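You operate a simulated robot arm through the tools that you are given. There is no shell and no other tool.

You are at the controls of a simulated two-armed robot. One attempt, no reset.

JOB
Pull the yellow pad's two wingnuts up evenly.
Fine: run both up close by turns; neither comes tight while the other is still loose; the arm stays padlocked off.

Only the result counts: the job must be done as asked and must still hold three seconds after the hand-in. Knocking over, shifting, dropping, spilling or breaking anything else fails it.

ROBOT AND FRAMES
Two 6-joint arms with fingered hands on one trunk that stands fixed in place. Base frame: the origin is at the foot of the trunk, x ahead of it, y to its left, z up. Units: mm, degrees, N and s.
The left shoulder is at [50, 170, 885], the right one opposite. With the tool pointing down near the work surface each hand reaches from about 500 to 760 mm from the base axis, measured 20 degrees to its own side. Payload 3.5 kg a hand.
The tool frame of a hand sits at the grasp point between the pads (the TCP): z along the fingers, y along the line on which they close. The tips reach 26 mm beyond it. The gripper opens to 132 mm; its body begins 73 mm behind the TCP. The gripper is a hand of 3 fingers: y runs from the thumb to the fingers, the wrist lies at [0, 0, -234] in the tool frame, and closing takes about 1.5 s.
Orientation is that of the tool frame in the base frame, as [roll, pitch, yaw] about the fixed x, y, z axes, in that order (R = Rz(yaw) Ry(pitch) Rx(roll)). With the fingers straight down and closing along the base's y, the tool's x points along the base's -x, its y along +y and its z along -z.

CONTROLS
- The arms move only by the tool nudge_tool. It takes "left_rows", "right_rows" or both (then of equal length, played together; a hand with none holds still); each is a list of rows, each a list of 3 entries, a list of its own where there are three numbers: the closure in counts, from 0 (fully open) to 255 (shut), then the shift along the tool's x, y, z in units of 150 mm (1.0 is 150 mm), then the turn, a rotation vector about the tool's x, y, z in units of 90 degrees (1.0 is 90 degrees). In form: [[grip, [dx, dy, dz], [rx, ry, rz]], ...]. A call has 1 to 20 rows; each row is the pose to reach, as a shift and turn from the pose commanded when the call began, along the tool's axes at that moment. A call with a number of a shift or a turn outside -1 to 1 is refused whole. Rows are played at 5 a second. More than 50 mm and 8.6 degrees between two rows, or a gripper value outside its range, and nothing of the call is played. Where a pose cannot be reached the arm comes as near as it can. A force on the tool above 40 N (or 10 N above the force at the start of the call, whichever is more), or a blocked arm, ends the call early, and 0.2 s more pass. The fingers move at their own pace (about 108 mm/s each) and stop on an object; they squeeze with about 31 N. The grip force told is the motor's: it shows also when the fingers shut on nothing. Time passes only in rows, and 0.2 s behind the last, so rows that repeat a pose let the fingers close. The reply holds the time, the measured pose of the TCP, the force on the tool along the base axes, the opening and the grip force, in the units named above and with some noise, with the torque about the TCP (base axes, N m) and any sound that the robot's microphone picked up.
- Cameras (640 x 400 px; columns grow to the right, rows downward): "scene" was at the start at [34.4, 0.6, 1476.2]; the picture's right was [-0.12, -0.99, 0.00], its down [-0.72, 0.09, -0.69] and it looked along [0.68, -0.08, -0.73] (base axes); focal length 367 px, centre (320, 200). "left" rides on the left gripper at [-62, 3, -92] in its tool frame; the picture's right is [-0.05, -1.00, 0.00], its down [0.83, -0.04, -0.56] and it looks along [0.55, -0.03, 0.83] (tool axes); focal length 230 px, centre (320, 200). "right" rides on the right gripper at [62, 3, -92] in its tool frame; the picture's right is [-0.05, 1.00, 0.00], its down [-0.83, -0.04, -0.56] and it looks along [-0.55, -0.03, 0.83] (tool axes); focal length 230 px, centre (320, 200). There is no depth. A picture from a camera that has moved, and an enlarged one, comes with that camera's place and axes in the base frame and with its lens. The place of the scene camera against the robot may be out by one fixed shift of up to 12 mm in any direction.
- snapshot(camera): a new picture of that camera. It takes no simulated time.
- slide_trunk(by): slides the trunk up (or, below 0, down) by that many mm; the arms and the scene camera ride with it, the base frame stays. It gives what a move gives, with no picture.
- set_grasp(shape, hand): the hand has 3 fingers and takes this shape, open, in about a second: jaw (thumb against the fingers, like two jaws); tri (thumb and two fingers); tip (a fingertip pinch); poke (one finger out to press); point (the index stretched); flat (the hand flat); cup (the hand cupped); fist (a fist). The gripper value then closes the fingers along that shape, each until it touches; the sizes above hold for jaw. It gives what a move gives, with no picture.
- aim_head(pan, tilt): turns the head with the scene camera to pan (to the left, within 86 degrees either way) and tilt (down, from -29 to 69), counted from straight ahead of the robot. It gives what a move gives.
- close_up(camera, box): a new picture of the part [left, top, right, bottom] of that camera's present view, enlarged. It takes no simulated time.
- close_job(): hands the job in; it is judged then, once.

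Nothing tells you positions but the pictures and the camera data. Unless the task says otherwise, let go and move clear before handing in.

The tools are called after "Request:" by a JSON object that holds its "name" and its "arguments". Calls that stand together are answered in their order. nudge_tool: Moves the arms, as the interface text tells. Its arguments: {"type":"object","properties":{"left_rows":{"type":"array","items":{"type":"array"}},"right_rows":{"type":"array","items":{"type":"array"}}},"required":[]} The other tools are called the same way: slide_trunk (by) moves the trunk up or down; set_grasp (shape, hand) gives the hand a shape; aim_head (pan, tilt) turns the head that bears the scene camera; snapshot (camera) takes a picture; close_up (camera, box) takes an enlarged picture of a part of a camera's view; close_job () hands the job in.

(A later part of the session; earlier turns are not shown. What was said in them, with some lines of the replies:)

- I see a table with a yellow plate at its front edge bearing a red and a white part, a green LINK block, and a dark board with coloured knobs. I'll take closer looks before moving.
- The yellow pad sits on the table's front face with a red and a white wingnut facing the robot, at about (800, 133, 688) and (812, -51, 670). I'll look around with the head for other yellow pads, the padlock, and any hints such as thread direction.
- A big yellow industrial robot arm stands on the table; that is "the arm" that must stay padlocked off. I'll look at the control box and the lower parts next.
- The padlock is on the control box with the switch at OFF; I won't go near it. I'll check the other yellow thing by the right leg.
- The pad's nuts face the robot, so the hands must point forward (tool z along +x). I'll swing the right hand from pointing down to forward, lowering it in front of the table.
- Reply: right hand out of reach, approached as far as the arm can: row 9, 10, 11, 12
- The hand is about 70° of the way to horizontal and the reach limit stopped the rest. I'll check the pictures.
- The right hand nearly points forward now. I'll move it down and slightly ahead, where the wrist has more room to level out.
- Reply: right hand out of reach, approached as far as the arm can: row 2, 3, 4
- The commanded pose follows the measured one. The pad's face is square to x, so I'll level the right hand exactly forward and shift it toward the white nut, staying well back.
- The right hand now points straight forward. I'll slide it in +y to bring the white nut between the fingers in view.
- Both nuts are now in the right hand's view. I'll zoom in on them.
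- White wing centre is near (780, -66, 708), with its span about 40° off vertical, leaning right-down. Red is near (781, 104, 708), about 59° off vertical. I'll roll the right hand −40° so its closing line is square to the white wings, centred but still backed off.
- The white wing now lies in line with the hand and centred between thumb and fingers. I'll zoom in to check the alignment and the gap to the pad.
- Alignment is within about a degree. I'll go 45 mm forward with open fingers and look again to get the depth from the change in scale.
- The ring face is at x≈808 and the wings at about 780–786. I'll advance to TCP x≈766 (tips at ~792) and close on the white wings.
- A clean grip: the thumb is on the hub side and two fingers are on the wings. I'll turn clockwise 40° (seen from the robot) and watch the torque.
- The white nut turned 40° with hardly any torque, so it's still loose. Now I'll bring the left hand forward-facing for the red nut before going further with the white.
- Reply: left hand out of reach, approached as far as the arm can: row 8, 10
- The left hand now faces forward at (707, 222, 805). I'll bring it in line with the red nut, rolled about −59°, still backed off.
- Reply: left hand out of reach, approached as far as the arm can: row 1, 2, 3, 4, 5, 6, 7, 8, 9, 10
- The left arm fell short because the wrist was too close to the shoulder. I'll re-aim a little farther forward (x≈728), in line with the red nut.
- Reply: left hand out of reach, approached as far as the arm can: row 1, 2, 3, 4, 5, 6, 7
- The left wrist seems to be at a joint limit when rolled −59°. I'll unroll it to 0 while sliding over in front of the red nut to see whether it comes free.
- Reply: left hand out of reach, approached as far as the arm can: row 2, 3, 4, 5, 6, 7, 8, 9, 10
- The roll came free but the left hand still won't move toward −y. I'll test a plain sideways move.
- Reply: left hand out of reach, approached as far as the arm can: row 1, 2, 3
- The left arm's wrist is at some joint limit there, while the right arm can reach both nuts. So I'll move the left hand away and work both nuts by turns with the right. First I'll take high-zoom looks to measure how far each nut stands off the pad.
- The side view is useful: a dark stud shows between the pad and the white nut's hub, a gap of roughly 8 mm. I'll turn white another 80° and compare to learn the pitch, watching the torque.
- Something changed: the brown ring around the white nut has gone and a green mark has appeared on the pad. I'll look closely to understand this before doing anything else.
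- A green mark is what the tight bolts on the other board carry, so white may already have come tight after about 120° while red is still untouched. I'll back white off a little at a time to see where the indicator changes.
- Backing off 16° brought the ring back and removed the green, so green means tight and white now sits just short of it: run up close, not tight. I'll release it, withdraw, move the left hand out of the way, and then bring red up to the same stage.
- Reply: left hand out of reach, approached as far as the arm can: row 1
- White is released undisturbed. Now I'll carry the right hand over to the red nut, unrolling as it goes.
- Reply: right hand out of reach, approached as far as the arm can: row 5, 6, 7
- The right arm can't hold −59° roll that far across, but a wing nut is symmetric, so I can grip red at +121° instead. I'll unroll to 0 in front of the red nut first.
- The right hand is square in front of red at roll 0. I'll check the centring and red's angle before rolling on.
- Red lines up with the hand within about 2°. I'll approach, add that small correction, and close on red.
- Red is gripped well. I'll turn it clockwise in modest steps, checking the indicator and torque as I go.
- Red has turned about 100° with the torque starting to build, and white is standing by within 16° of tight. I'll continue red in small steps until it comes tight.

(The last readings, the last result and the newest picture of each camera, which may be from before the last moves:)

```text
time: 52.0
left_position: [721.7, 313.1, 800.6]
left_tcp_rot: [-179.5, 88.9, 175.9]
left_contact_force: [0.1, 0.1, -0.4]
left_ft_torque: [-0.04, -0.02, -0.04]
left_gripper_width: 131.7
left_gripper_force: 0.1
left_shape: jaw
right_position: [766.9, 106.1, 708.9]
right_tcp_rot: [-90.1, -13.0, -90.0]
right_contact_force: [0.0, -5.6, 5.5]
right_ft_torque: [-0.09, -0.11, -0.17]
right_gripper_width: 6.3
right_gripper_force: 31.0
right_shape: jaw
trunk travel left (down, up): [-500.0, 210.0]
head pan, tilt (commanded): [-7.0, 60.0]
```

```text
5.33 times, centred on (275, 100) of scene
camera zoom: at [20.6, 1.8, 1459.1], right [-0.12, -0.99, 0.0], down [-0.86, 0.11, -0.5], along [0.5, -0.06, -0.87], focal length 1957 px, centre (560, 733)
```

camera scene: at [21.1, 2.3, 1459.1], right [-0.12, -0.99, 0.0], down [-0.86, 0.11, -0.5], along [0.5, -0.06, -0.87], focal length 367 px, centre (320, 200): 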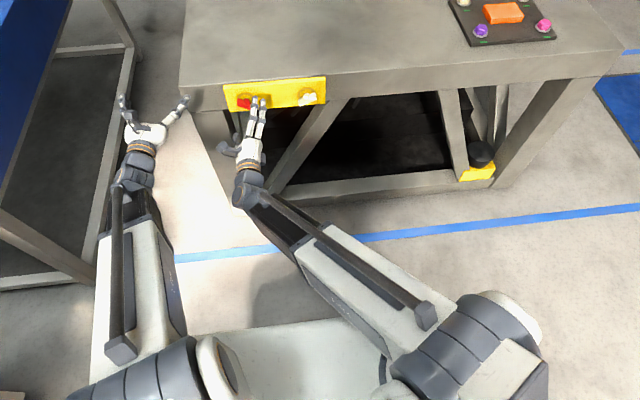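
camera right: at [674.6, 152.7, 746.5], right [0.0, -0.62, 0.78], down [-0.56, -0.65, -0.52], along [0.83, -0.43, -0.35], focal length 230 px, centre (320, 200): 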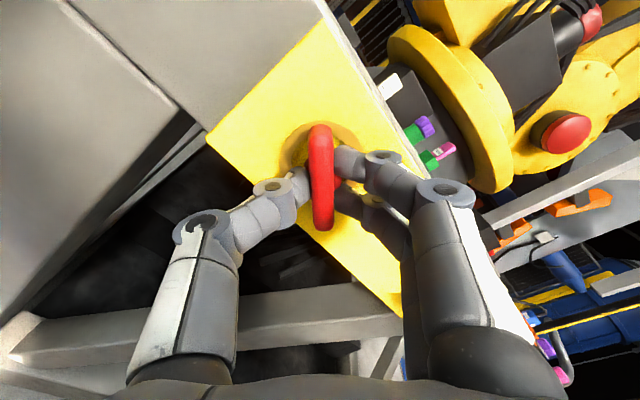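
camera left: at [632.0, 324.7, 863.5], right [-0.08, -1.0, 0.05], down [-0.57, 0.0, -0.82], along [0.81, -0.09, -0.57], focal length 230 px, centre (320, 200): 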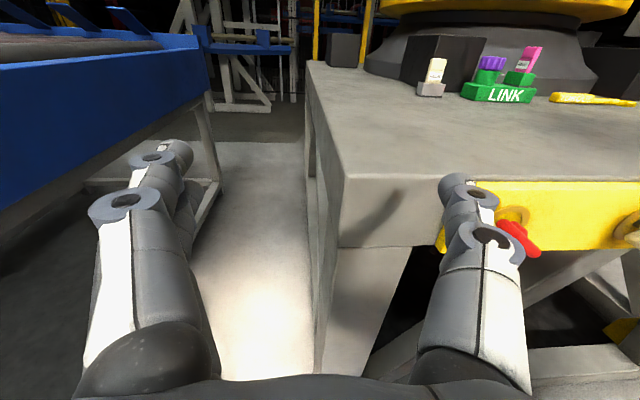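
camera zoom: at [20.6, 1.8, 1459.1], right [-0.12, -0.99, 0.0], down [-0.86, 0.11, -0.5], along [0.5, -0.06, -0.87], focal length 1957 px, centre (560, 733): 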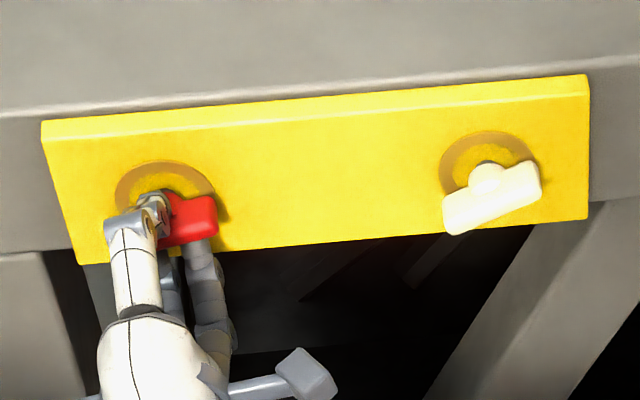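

Request:
{"name": "nudge_tool", "arguments": {"right_rows": [[255, [0, 0, 0], [0, 0, 0.03]], [255, [0, 0, 0], [0, 0, 0.06]], [255, [0, 0, 0], [0, 0, 0.06]]]}}

Request:
{"name": "close_up", "arguments": {"camera": "scene", "box": [215, 70, 335, 130]}}

```text
time: 52.8
left_position: [722.4, 313.7, 800.3]
left_tcp_rot: [179.9, 88.8, 175.1]
left_contact_force: [-1.1, 0.3, -0.4]
left_ft_torque: [0.01, 0.01, 0.01]
left_gripper_width: 131.9
left_gripper_force: 0.1
left_shape: jaw
right_position: [767.1, 107.5, 709.1]
right_tcp_rot: [-90.0, -7.6, -90.1]
right_contact_force: [0.5, -9.0, 7.4]
right_ft_torque: [-0.08, -0.14, -0.28]
right_gripper_width: 6.2
right_gripper_force: 31.1
right_shape: jaw
trunk travel left (down, up): [-500.0, 210.0]
head pan, tilt (commanded): [-7.0, 60.0]
```

```text
5.33 times, centred on (275, 100) of scene
camera zoom: at [20.5, 1.6, 1459.1], right [-0.12, -0.99, 0.0], down [-0.86, 0.11, -0.5], along [0.5, -0.06, -0.87], focal length 1957 px, centre (560, 733)
```

zoom: 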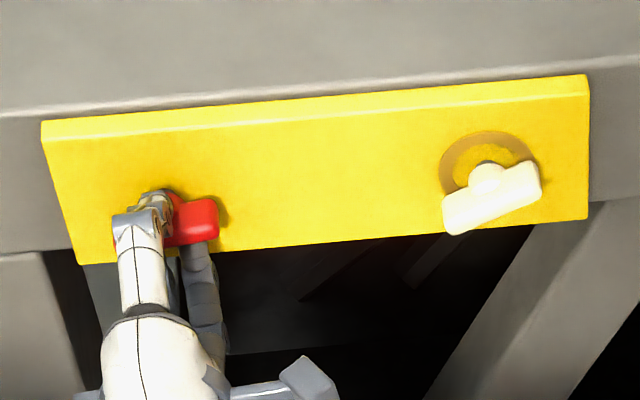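

The ring around red has vanished. I'll check for the green mark from the right camera.

Request:
{"name": "snapshot", "arguments": {"camera": "right"}}

Request:
{"name": "close_up", "arguments": {"camera": "left", "box": [430, 160, 590, 270]}}

```text
taken
camera right: at [674.3, 45.7, 713.9], right [0.0, -0.08, -1.0], down [-0.55, 0.83, -0.06], along [0.83, 0.55, -0.04], focal length 230 px, centre (320, 200)
```

right: 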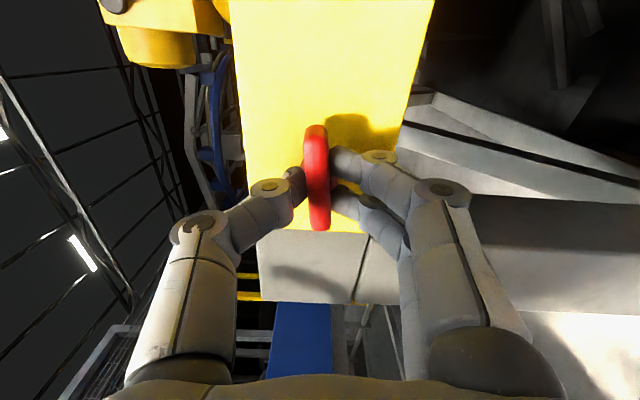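

```text
3.64 times, centred on (510, 215) of left
camera zoom: at [631.7, 323.8, 863.9], right [-0.08, -1.0, 0.05], down [-0.57, 0.0, -0.82], along [0.82, -0.09, -0.57], focal length 837 px, centre (-371, 146)
```

zoom: 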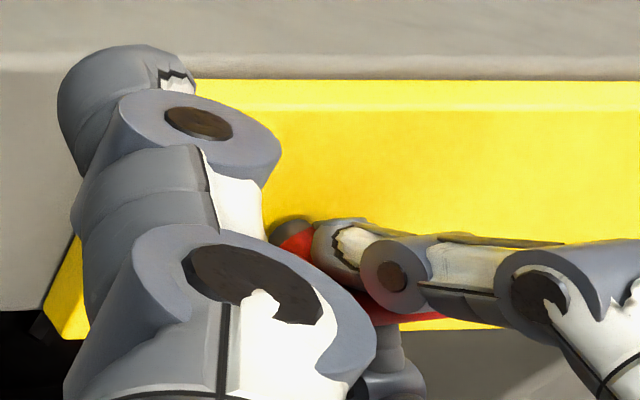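

Request:
{"name": "close_up", "arguments": {"camera": "right", "box": [260, 90, 440, 240]}}

Request:
{"name": "close_up", "arguments": {"camera": "scene", "box": [230, 85, 270, 115]}}

```text
2.67 times, centred on (350, 165) of right
camera zoom: at [674.3, 45.7, 713.9], right [0.0, -0.08, -1.0], down [-0.55, 0.83, -0.06], along [0.83, 0.55, -0.04], focal length 614 px, centre (240, 293)
```

zoom: 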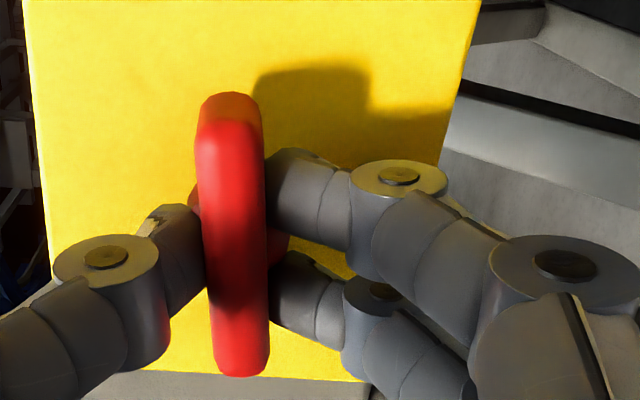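

```text
13.33 times, centred on (250, 100) of scene
camera zoom: at [20.5, 1.6, 1459.1], right [-0.12, -0.99, 0.0], down [-0.86, 0.11, -0.5], along [0.5, -0.06, -0.87], focal length 4893 px, centre (1253, 1533)
```

zoom: 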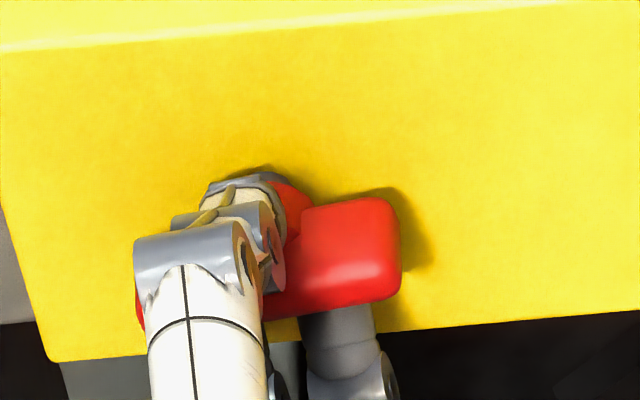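

The mark's spot is hidden behind the fingers. I'll let go of red, back away, and look at it.

Request:
{"name": "nudge_tool", "arguments": {"right_rows": [[0, [0, 0, 0], [0, 0, 0]], [0, [0, 0, 0], [0, 0, 0]], [0, [0, 0, 0], [0, 0, 0]], [0, [0, 0, 0], [0, 0, 0]], [0, [0, 0, -0.1], [0, 0, 0]], [0, [0, 0, -0.2], [0, 0, 0]], [0, [0, 0, -0.3], [0, 0, 0]], [0, [0, 0, -0.35], [0, 0, 0]], [0, [0, 0, -0.35], [0, 0, 0]]]}}

Request:
{"name": "snapshot", "arguments": {"camera": "right"}}

Request:
{"name": "close_up", "arguments": {"camera": "scene", "box": [215, 70, 335, 130]}}

```text
time: 54.8
left_position: [722.0, 314.8, 800.3]
left_tcp_rot: [-178.7, 88.7, 176.8]
left_contact_force: [-0.6, 0.2, -1.1]
left_ft_torque: [-0.04, 0.01, -0.02]
left_gripper_width: 131.9
left_gripper_force: 0.1
left_shape: jaw
right_position: [713.0, 108.2, 707.9]
right_tcp_rot: [-90.1, -7.5, -90.0]
right_contact_force: [0.1, 0.4, 0.0]
right_ft_torque: [-0.03, 0.0, -0.02]
right_gripper_width: 131.9
right_gripper_force: 0.1
right_shape: jaw
trunk travel left (down, up): [-500.0, 210.0]
head pan, tilt (commanded): [-7.0, 60.0]
```

```text
taken
camera right: at [621.6, 47.0, 713.3], right [0.0, -0.08, -1.0], down [-0.55, 0.83, -0.06], along [0.83, 0.55, -0.05], focal length 230 px, centre (320, 200)
```

right: 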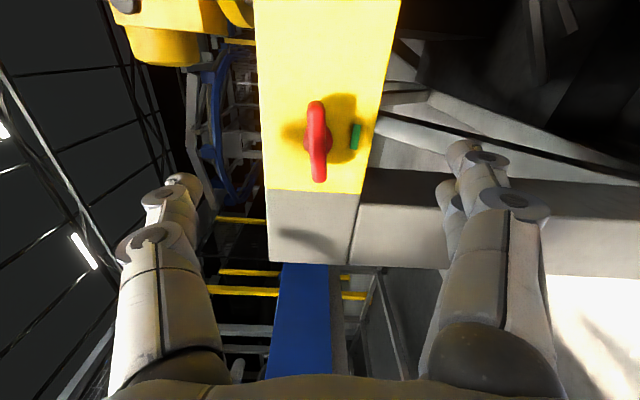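

```text
5.33 times, centred on (275, 100) of scene
camera zoom: at [21.1, 2.3, 1459.1], right [-0.12, -0.99, 0.0], down [-0.86, 0.11, -0.5], along [0.5, -0.06, -0.87], focal length 1957 px, centre (560, 733)
```

zoom: 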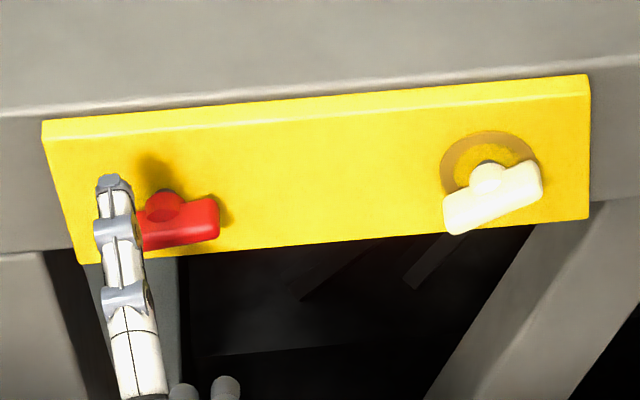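

Red carries the green mark and holds it after release: tight. White is still close, with its ring showing. Now I'll bring the right hand straight back to white to finish it, keeping the same roll family (245° ≡ 65°).

Request:
{"name": "nudge_tool", "arguments": {"right_rows": [[0, [0.13, 0.02, 0], [0, 0, -0.04]], [0, [0.26, 0.035, 0], [0, 0, -0.08]], [0, [0.39, 0.05, 0], [0, 0, -0.12]], [0, [0.52, 0.07, 0], [0, 0, -0.16]], [0, [0.66, 0.088, 0], [0, 0, -0.19]], [0, [0.66, 0.088, 0], [0, 0, -0.19]]]}}

```text
time: 56.2
left_position: [722.8, 313.5, 799.0]
left_tcp_rot: [-178.7, 88.8, 176.7]
left_contact_force: [0.4, -0.2, -0.4]
left_ft_torque: [0.01, 0.0, 0.0]
left_gripper_width: 131.9
left_gripper_force: 0.1
left_shape: jaw
right_position: [715.0, 8.6, 707.4]
right_tcp_rot: [-90.2, -24.7, -90.0]
right_contact_force: [-0.1, -0.5, 0.8]
right_ft_torque: [0.01, 0.02, 0.02]
right_gripper_width: 132.1
right_gripper_force: 0.1
right_shape: jaw
trunk travel left (down, up): [-500.0, 210.0]
head pan, tilt (commanded): [-7.0, 60.0]
```

Request:
{"name": "nudge_tool", "arguments": {"right_rows": [[0, [0.15, 0.07, 0], [0, 0, 0]], [0, [0.3, 0.14, 0], [0, 0, 0]], [0, [0.44, 0.203, 0], [0, 0, 0]], [0, [0.44, 0.203, 0], [0, 0, 0]]]}}

Request:
{"name": "snapshot", "arguments": {"camera": "right"}}

Request:
{"name": "close_up", "arguments": {"camera": "right", "box": [240, 70, 400, 200]}}

Request:
{"name": "snapshot", "arguments": {"camera": "scene"}}

```text
time: 57.2
left_position: [720.7, 311.9, 799.3]
left_tcp_rot: [-178.8, 88.8, 176.6]
left_contact_force: [-0.4, -0.8, 1.0]
left_ft_torque: [-0.01, -0.02, -0.01]
left_gripper_width: 132.1
left_gripper_force: 0.1
left_shape: jaw
right_position: [714.5, -64.7, 708.1]
right_tcp_rot: [-90.1, -24.8, -89.9]
right_contact_force: [-0.3, 0.0, -0.3]
right_ft_torque: [-0.06, -0.03, 0.01]
right_gripper_width: 131.8
right_gripper_force: 0.1
right_shape: jaw
trunk travel left (down, up): [-500.0, 210.0]
head pan, tilt (commanded): [-7.0, 60.0]
```

```text
taken
camera right: at [621.8, -121.9, 730.7], right [0.0, -0.37, -0.93], down [-0.56, 0.77, -0.31], along [0.83, 0.52, -0.21], focal length 230 px, centre (320, 200)
```

right: 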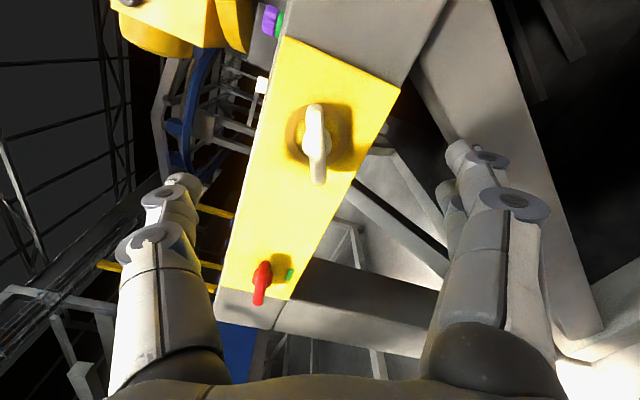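

```text
3.08 times, centred on (320, 135) of right
camera zoom: at [621.8, -121.9, 730.7], right [0.0, -0.37, -0.93], down [-0.56, 0.77, -0.31], along [0.83, 0.52, -0.21], focal length 708 px, centre (320, 400)
```

zoom: 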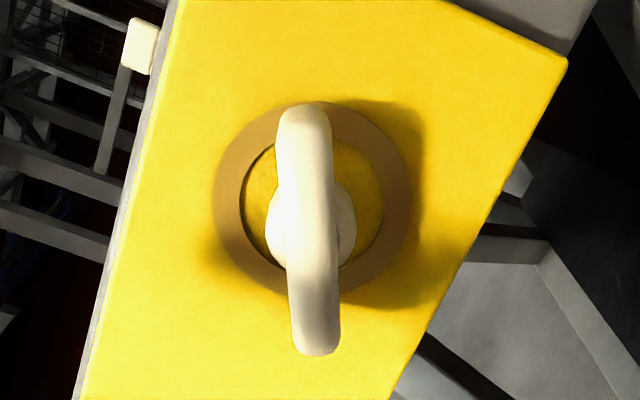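

```text
taken
camera scene: at [21.1, 2.2, 1459.1], right [-0.12, -0.99, 0.0], down [-0.86, 0.11, -0.5], along [0.5, -0.06, -0.87], focal length 367 px, centre (320, 200)
```

scene: 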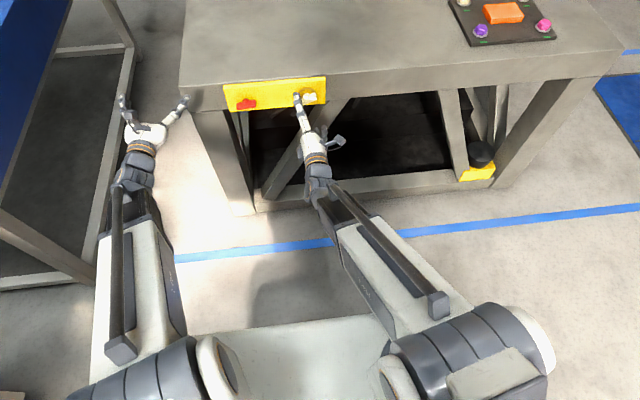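

The hand is aligned with white's wing, about 2–3 mm off-centre. I'll correct that, approach and grip.

Request:
{"name": "nudge_tool", "arguments": {"right_rows": [[0, [0, -0.015, 0.1], [0, 0, 0]], [0, [0, -0.015, 0.2], [0, 0, 0]], [0, [0, -0.015, 0.3], [0, 0, 0]], [0, [0, -0.015, 0.345], [0, 0, 0]], [0, [0, -0.015, 0.345], [0, 0, 0]], [255, [0, -0.015, 0.345], [0, 0, 0]], [255, [0, -0.015, 0.345], [0, 0, 0]], [255, [0, -0.015, 0.345], [0, 0, 0]], [255, [0, -0.015, 0.345], [0, 0, 0]], [255, [0, -0.015, 0.345], [0, 0, 0]], [255, [0, -0.015, 0.345], [0, 0, 0]], [255, [0, -0.015, 0.345], [0, 0, 0]], [255, [0, -0.015, 0.345], [0, 0, 0]]]}}

Request:
{"name": "close_up", "arguments": {"camera": "right", "box": [220, 60, 420, 240]}}

Request:
{"name": "close_up", "arguments": {"camera": "scene", "box": [215, 70, 335, 130]}}

```text
time: 60.0
left_position: [722.2, 313.5, 800.7]
left_tcp_rot: [-178.7, 88.8, 176.8]
left_contact_force: [-0.4, -0.3, 1.0]
left_ft_torque: [-0.02, 0.0, -0.01]
left_gripper_width: 131.8
left_gripper_force: 0.1
left_shape: jaw
right_position: [765.8, -64.0, 709.4]
right_tcp_rot: [-90.2, -24.6, -90.0]
right_contact_force: [4.5, 0.4, -0.2]
right_ft_torque: [0.02, 0.05, -0.03]
right_gripper_width: 6.8
right_gripper_force: 30.7
right_shape: jaw
trunk travel left (down, up): [-500.0, 210.0]
head pan, tilt (commanded): [-7.0, 60.0]
```

```text
2.22 times, centred on (320, 150) of right
camera zoom: at [673.5, -120.8, 733.1], right [0.0, -0.37, -0.93], down [-0.56, 0.77, -0.31], along [0.83, 0.52, -0.21], focal length 511 px, centre (320, 311)
```

zoom: 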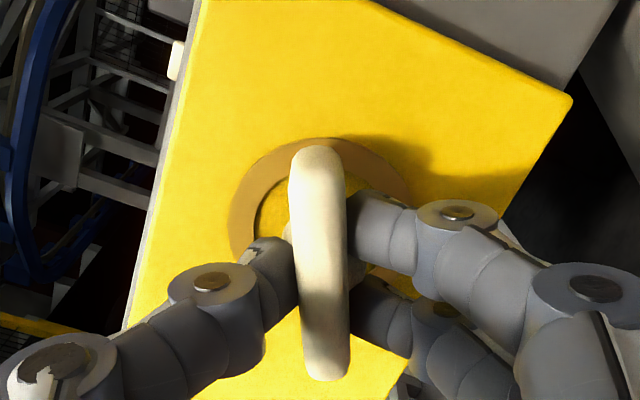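

```text
5.33 times, centred on (275, 100) of scene
camera zoom: at [21.5, 2.3, 1459.1], right [-0.12, -0.99, 0.0], down [-0.86, 0.11, -0.5], along [0.5, -0.06, -0.87], focal length 1957 px, centre (560, 733)
```

zoom: 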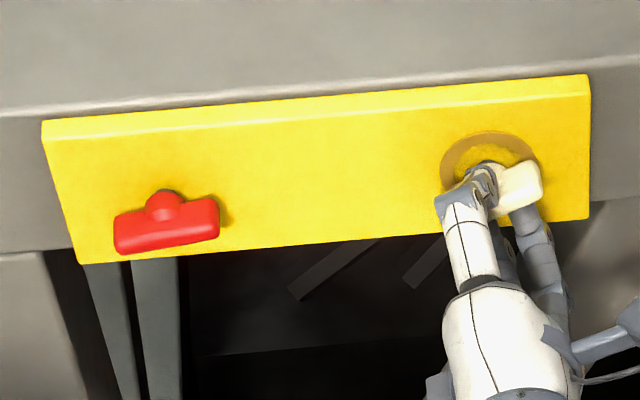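

White is gripped. I'll turn it up in small steps to tight.

Request:
{"name": "nudge_tool", "arguments": {"right_rows": [[255, [0, 0, 0], [0, 0, 0.05]], [255, [0, 0, 0], [0, 0, 0.1]], [255, [0, 0, 0], [0, 0, 0.1]]]}}

Request:
{"name": "close_up", "arguments": {"camera": "scene", "box": [215, 70, 335, 130]}}

```text
time: 60.8
left_position: [722.6, 313.7, 799.8]
left_tcp_rot: [-178.6, 88.8, 176.9]
left_contact_force: [0.0, 0.6, 0.4]
left_ft_torque: [-0.02, 0.01, 0.04]
left_gripper_width: 132.3
left_gripper_force: 0.2
left_shape: jaw
right_position: [765.2, -64.5, 709.6]
right_tcp_rot: [-90.1, -15.6, -89.9]
right_contact_force: [4.8, 0.2, 0.8]
right_ft_torque: [-0.06, 0.02, 0.0]
right_gripper_width: 6.9
right_gripper_force: 30.6
right_shape: jaw
trunk travel left (down, up): [-500.0, 210.0]
head pan, tilt (commanded): [-7.0, 60.0]
```

```text
5.33 times, centred on (275, 100) of scene
camera zoom: at [21.4, 2.4, 1459.1], right [-0.12, -0.99, 0.0], down [-0.86, 0.11, -0.5], along [0.5, -0.06, -0.87], focal length 1957 px, centre (560, 733)
```

zoom: 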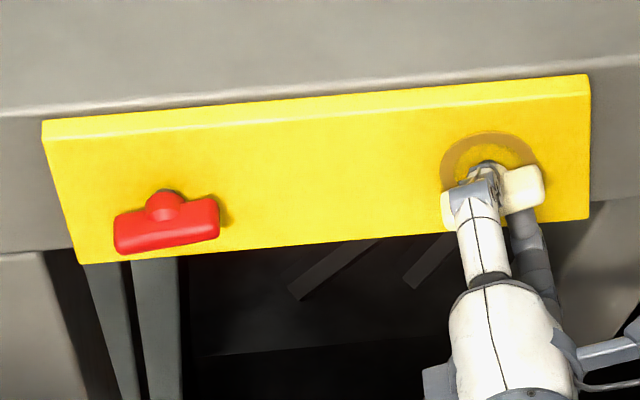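

Request:
{"name": "nudge_tool", "arguments": {"right_rows": [[255, [0, 0, 0], [0, 0, 0.035]], [255, [0, 0, 0], [0, 0, 0.07]], [255, [0, 0, 0], [0, 0, 0.07]]]}}

Request:
{"name": "close_up", "arguments": {"camera": "scene", "box": [215, 70, 335, 130]}}

```text
time: 61.6
left_position: [722.5, 312.8, 799.6]
left_tcp_rot: [-178.6, 88.8, 177.0]
left_contact_force: [-0.2, -0.9, 0.8]
left_ft_torque: [0.02, 0.05, -0.01]
left_gripper_width: 131.8
left_gripper_force: 0.0
left_shape: jaw
right_position: [765.3, -63.5, 709.5]
right_tcp_rot: [-90.1, -9.3, -90.0]
right_contact_force: [3.7, 1.1, 1.4]
right_ft_torque: [-0.06, 0.03, -0.01]
right_gripper_width: 6.9
right_gripper_force: 30.9
right_shape: jaw
trunk travel left (down, up): [-500.0, 210.0]
head pan, tilt (commanded): [-7.0, 60.0]
```

```text
5.33 times, centred on (275, 100) of scene
camera zoom: at [21.2, 2.4, 1459.1], right [-0.12, -0.99, 0.0], down [-0.86, 0.11, -0.5], along [0.5, -0.06, -0.87], focal length 1957 px, centre (560, 733)
```

zoom: 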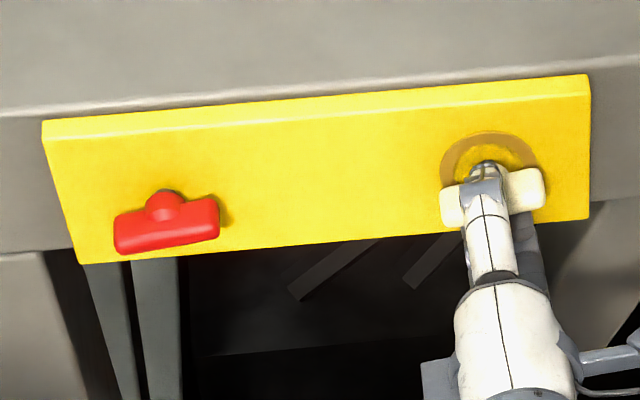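

Still showing the ring at about 80.7°. A few more degrees.

Request:
{"name": "nudge_tool", "arguments": {"right_rows": [[255, [0, 0, 0], [0, 0, 0.025]], [255, [0, 0, 0], [0, 0, 0.05]], [255, [0, 0, 0], [0, 0, 0.05]]]}}

Request:
{"name": "close_up", "arguments": {"camera": "scene", "box": [215, 70, 335, 130]}}

```text
time: 62.4
left_position: [722.8, 314.1, 800.3]
left_tcp_rot: [-178.7, 88.7, 176.8]
left_contact_force: [-0.6, -0.7, -1.1]
left_ft_torque: [-0.01, 0.02, -0.02]
left_gripper_width: 131.8
left_gripper_force: 0.1
left_shape: jaw
right_position: [765.4, -65.1, 709.7]
right_tcp_rot: [-90.1, -4.9, -90.0]
right_contact_force: [2.8, -0.6, 3.6]
right_ft_torque: [-0.07, 0.0, -0.02]
right_gripper_width: 7.1
right_gripper_force: 31.6
right_shape: jaw
trunk travel left (down, up): [-500.0, 210.0]
head pan, tilt (commanded): [-7.0, 60.0]
```

```text
5.33 times, centred on (275, 100) of scene
camera zoom: at [21.0, 2.3, 1459.1], right [-0.12, -0.99, 0.0], down [-0.86, 0.11, -0.5], along [0.5, -0.06, -0.87], focal length 1957 px, centre (560, 733)
```

zoom: 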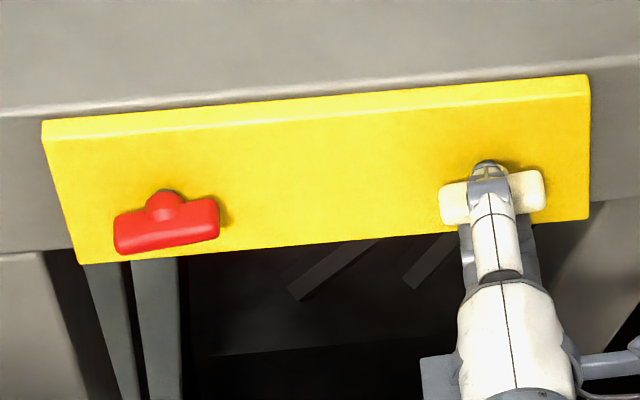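

White's ring has now gone too. I'll release, back off, and verify both green marks.

Request:
{"name": "nudge_tool", "arguments": {"right_rows": [[255, [0, 0, 0], [0, 0, 0.015]], [0, [0, 0, 0], [0, 0, 0.015]], [0, [0, 0, 0], [0, 0, 0.015]], [0, [0, 0, 0], [0, 0, 0.015]], [0, [0, 0, 0], [0, 0, 0.015]], [0, [0, 0, -0.1], [0, 0, 0.015]], [0, [0, 0, -0.2], [0, 0, 0.015]], [0, [0, 0, -0.3], [0, 0, 0.015]], [0, [0, 0, -0.4], [0, 0, 0.015]], [0, [0, 0, -0.4], [0, 0, 0.015]]]}}

Request:
{"name": "snapshot", "arguments": {"camera": "right"}}

Request:
{"name": "close_up", "arguments": {"camera": "right", "box": [200, 40, 440, 320]}}

Request:
{"name": "close_up", "arguments": {"camera": "scene", "box": [215, 70, 335, 130]}}

```text
time: 64.6
left_position: [722.1, 313.8, 799.4]
left_tcp_rot: [-178.8, 88.8, 176.8]
left_contact_force: [-0.2, 1.0, 0.4]
left_ft_torque: [0.01, 0.01, 0.01]
left_gripper_width: 131.7
left_gripper_force: 0.0
left_shape: jaw
right_position: [705.5, -64.8, 711.1]
right_tcp_rot: [-90.1, -3.5, -90.0]
right_contact_force: [0.4, 0.0, -0.3]
right_ft_torque: [0.0, 0.01, 0.01]
right_gripper_width: 132.1
right_gripper_force: 0.1
right_shape: jaw
trunk travel left (down, up): [-500.0, 210.0]
head pan, tilt (commanded): [-7.0, 60.0]
```

```text
taken
camera right: at [613.3, -125.5, 711.1], right [0.0, -0.01, -1.0], down [-0.55, 0.83, -0.01], along [0.83, 0.55, -0.01], focal length 230 px, centre (320, 200)
```

right: 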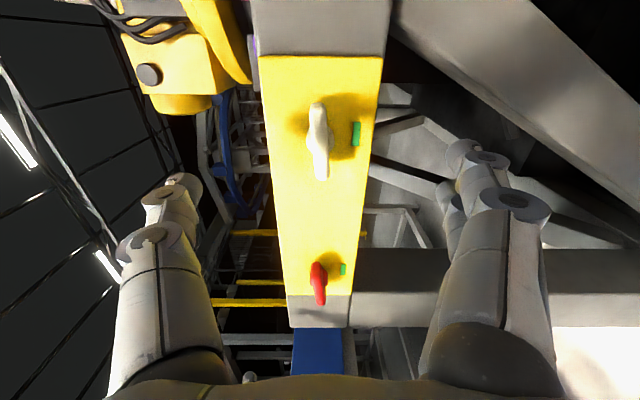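

```text
1.43 times, centred on (320, 180) of right
camera zoom: at [613.3, -125.5, 711.1], right [0.0, -0.01, -1.0], down [-0.55, 0.83, -0.01], along [0.83, 0.55, -0.01], focal length 329 px, centre (320, 229)
```

zoom: 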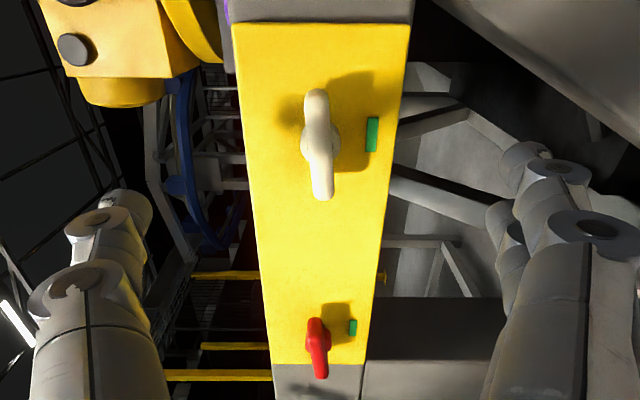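

```text
5.33 times, centred on (275, 100) of scene
camera zoom: at [21.1, 2.3, 1459.1], right [-0.12, -0.99, 0.0], down [-0.86, 0.11, -0.5], along [0.5, -0.06, -0.87], focal length 1957 px, centre (560, 733)
```

zoom: 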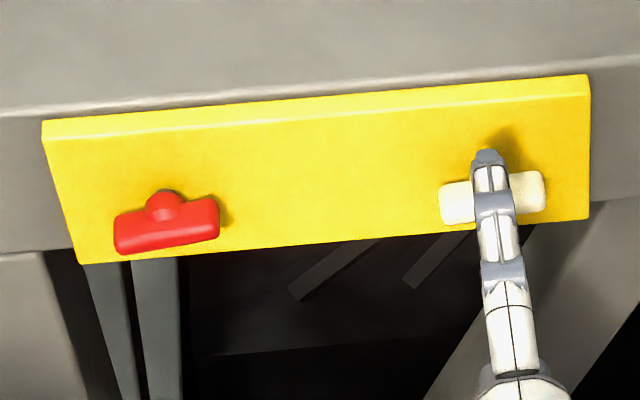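

Both nuts carry green marks with no rings, and both have held after release. I'll move the right hand sideways clear of the pad and check the rest of the scene, including the padlock.

Request:
{"name": "nudge_tool", "arguments": {"right_rows": [[0, [0.13, 0.01, 0], [0, 0, -0.06]], [0, [0.26, 0.02, 0], [0, 0, -0.12]], [0, [0.4, 0.03, 0], [0, 0, -0.18]], [0, [0.53, 0.035, 0], [0, 0, -0.24]], [0, [0.665, 0.04, 0], [0, 0, -0.3]], [0, [0.665, 0.04, 0], [0, 0, -0.3]]]}}

Request:
{"name": "aim_head", "arguments": {"pan": -7, "tilt": 38}}

Request:
{"name": "snapshot", "arguments": {"camera": "scene"}}

Request:
{"name": "close_up", "arguments": {"camera": "scene", "box": [440, 70, 600, 170]}}

Request:
{"name": "snapshot", "arguments": {"camera": "right"}}

```text
time: 66.0
left_position: [722.3, 314.1, 799.4]
left_tcp_rot: [-178.8, 88.9, 176.6]
left_contact_force: [-1.0, -0.1, 0.2]
left_ft_torque: [-0.03, 0.01, 0.02]
left_gripper_width: 132.1
left_gripper_force: 0.0
left_shape: jaw
right_position: [706.1, -163.8, 708.2]
right_tcp_rot: [-90.4, -30.6, -89.9]
right_contact_force: [0.1, -0.4, -0.1]
right_ft_torque: [-0.01, -0.03, -0.01]
right_gripper_width: 131.9
right_gripper_force: 0.1
right_shape: jaw
trunk travel left (down, up): [-500.0, 210.0]
head pan, tilt (commanded): [-7.0, 60.0]
```

```text
time: 66.8
left_position: [722.7, 313.5, 800.2]
left_tcp_rot: [-178.6, 88.9, 176.8]
left_contact_force: [0.1, 0.1, -0.4]
left_ft_torque: [-0.01, 0.03, 0.01]
left_gripper_width: 131.7
left_gripper_force: 0.0
left_shape: jaw
right_position: [706.9, -165.8, 709.8]
right_tcp_rot: [-90.2, -30.5, -90.0]
right_contact_force: [-0.2, -0.9, 0.6]
right_ft_torque: [0.01, 0.02, 0.0]
right_gripper_width: 132.2
right_gripper_force: 0.1
right_shape: jaw
trunk travel left (down, up): [-500.0, 210.0]
head pan, tilt (commanded): [-7.0, 38.0]
```

```text
taken
camera scene: at [40.6, -0.1, 1488.7], right [-0.12, -0.99, 0.0], down [-0.61, 0.08, -0.79], along [0.78, -0.1, -0.62], focal length 367 px, centre (320, 200)
```

scene: 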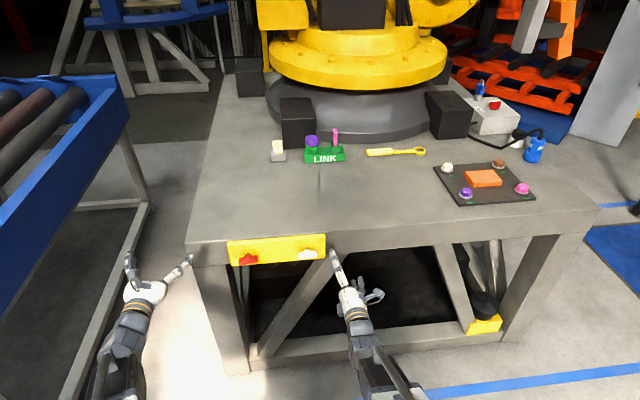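

```text
4.00 times, centred on (520, 120) of scene
camera zoom: at [40.6, -0.1, 1488.7], right [-0.12, -0.99, 0.0], down [-0.61, 0.08, -0.79], along [0.78, -0.1, -0.62], focal length 1468 px, centre (-480, 520)
```

zoom: 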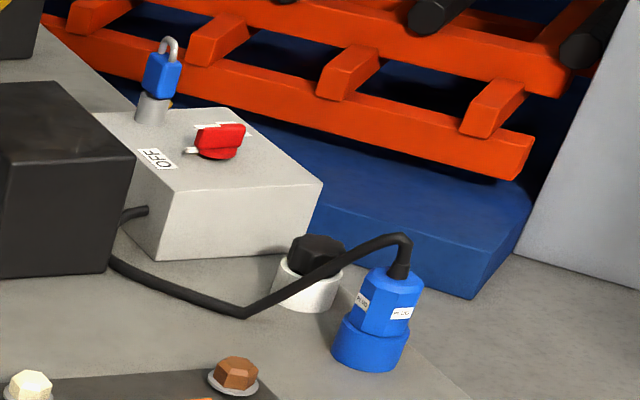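

```text
taken
camera right: at [614.1, -218.9, 738.0], right [0.0, -0.46, -0.89], down [-0.56, 0.74, -0.38], along [0.83, 0.49, -0.26], focal length 230 px, centre (320, 200)
```

right: 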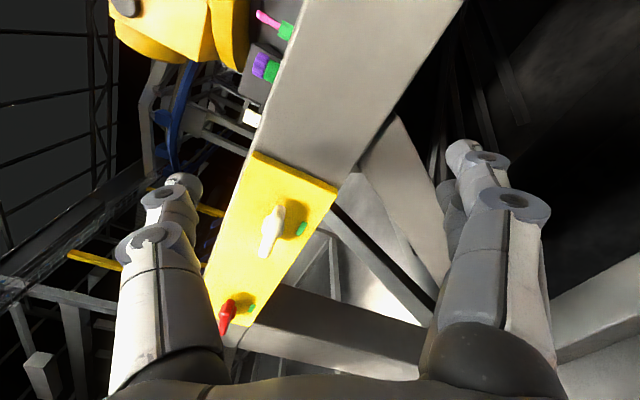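

Both wingnuts show green and neither has its loose ring. The padlock is still in place with the switch at OFF, nothing else has moved, and both hands are clear, so I'm handing in.

Request:
{"name": "close_job", "arguments": {}}

```text
The job is handed in.
```

I handed the job in with both wingnuts tight, but the white one came tight too early once, which breaks the "neither tight while the other is loose" condition.

**What went wrong:** on the first pass I turned the white nut too far in one go, about 120° in all. Its green mark came up while the red nut was still untouched and loose. I backed it off about 16° straight away, which brought its brown ring back. If the judge counts that moment, the job fails on it.

**After that:**
1. I turned the red nut up in small steps until it came tight. White was then within about 20° of tight.
2. I finished the white nut, again in small steps.

**At hand-in:**
- **Nuts:** both show green marks and no rings, and both stayed that way after I let go.
- **Padlock:** it is still in place with the switch at OFF. I never went near it.
- **Everything else:** nothing else appears to have moved, and both hands are open and clear of the pad.

The right hand did both nuts, because the left arm couldn't reach the red one.
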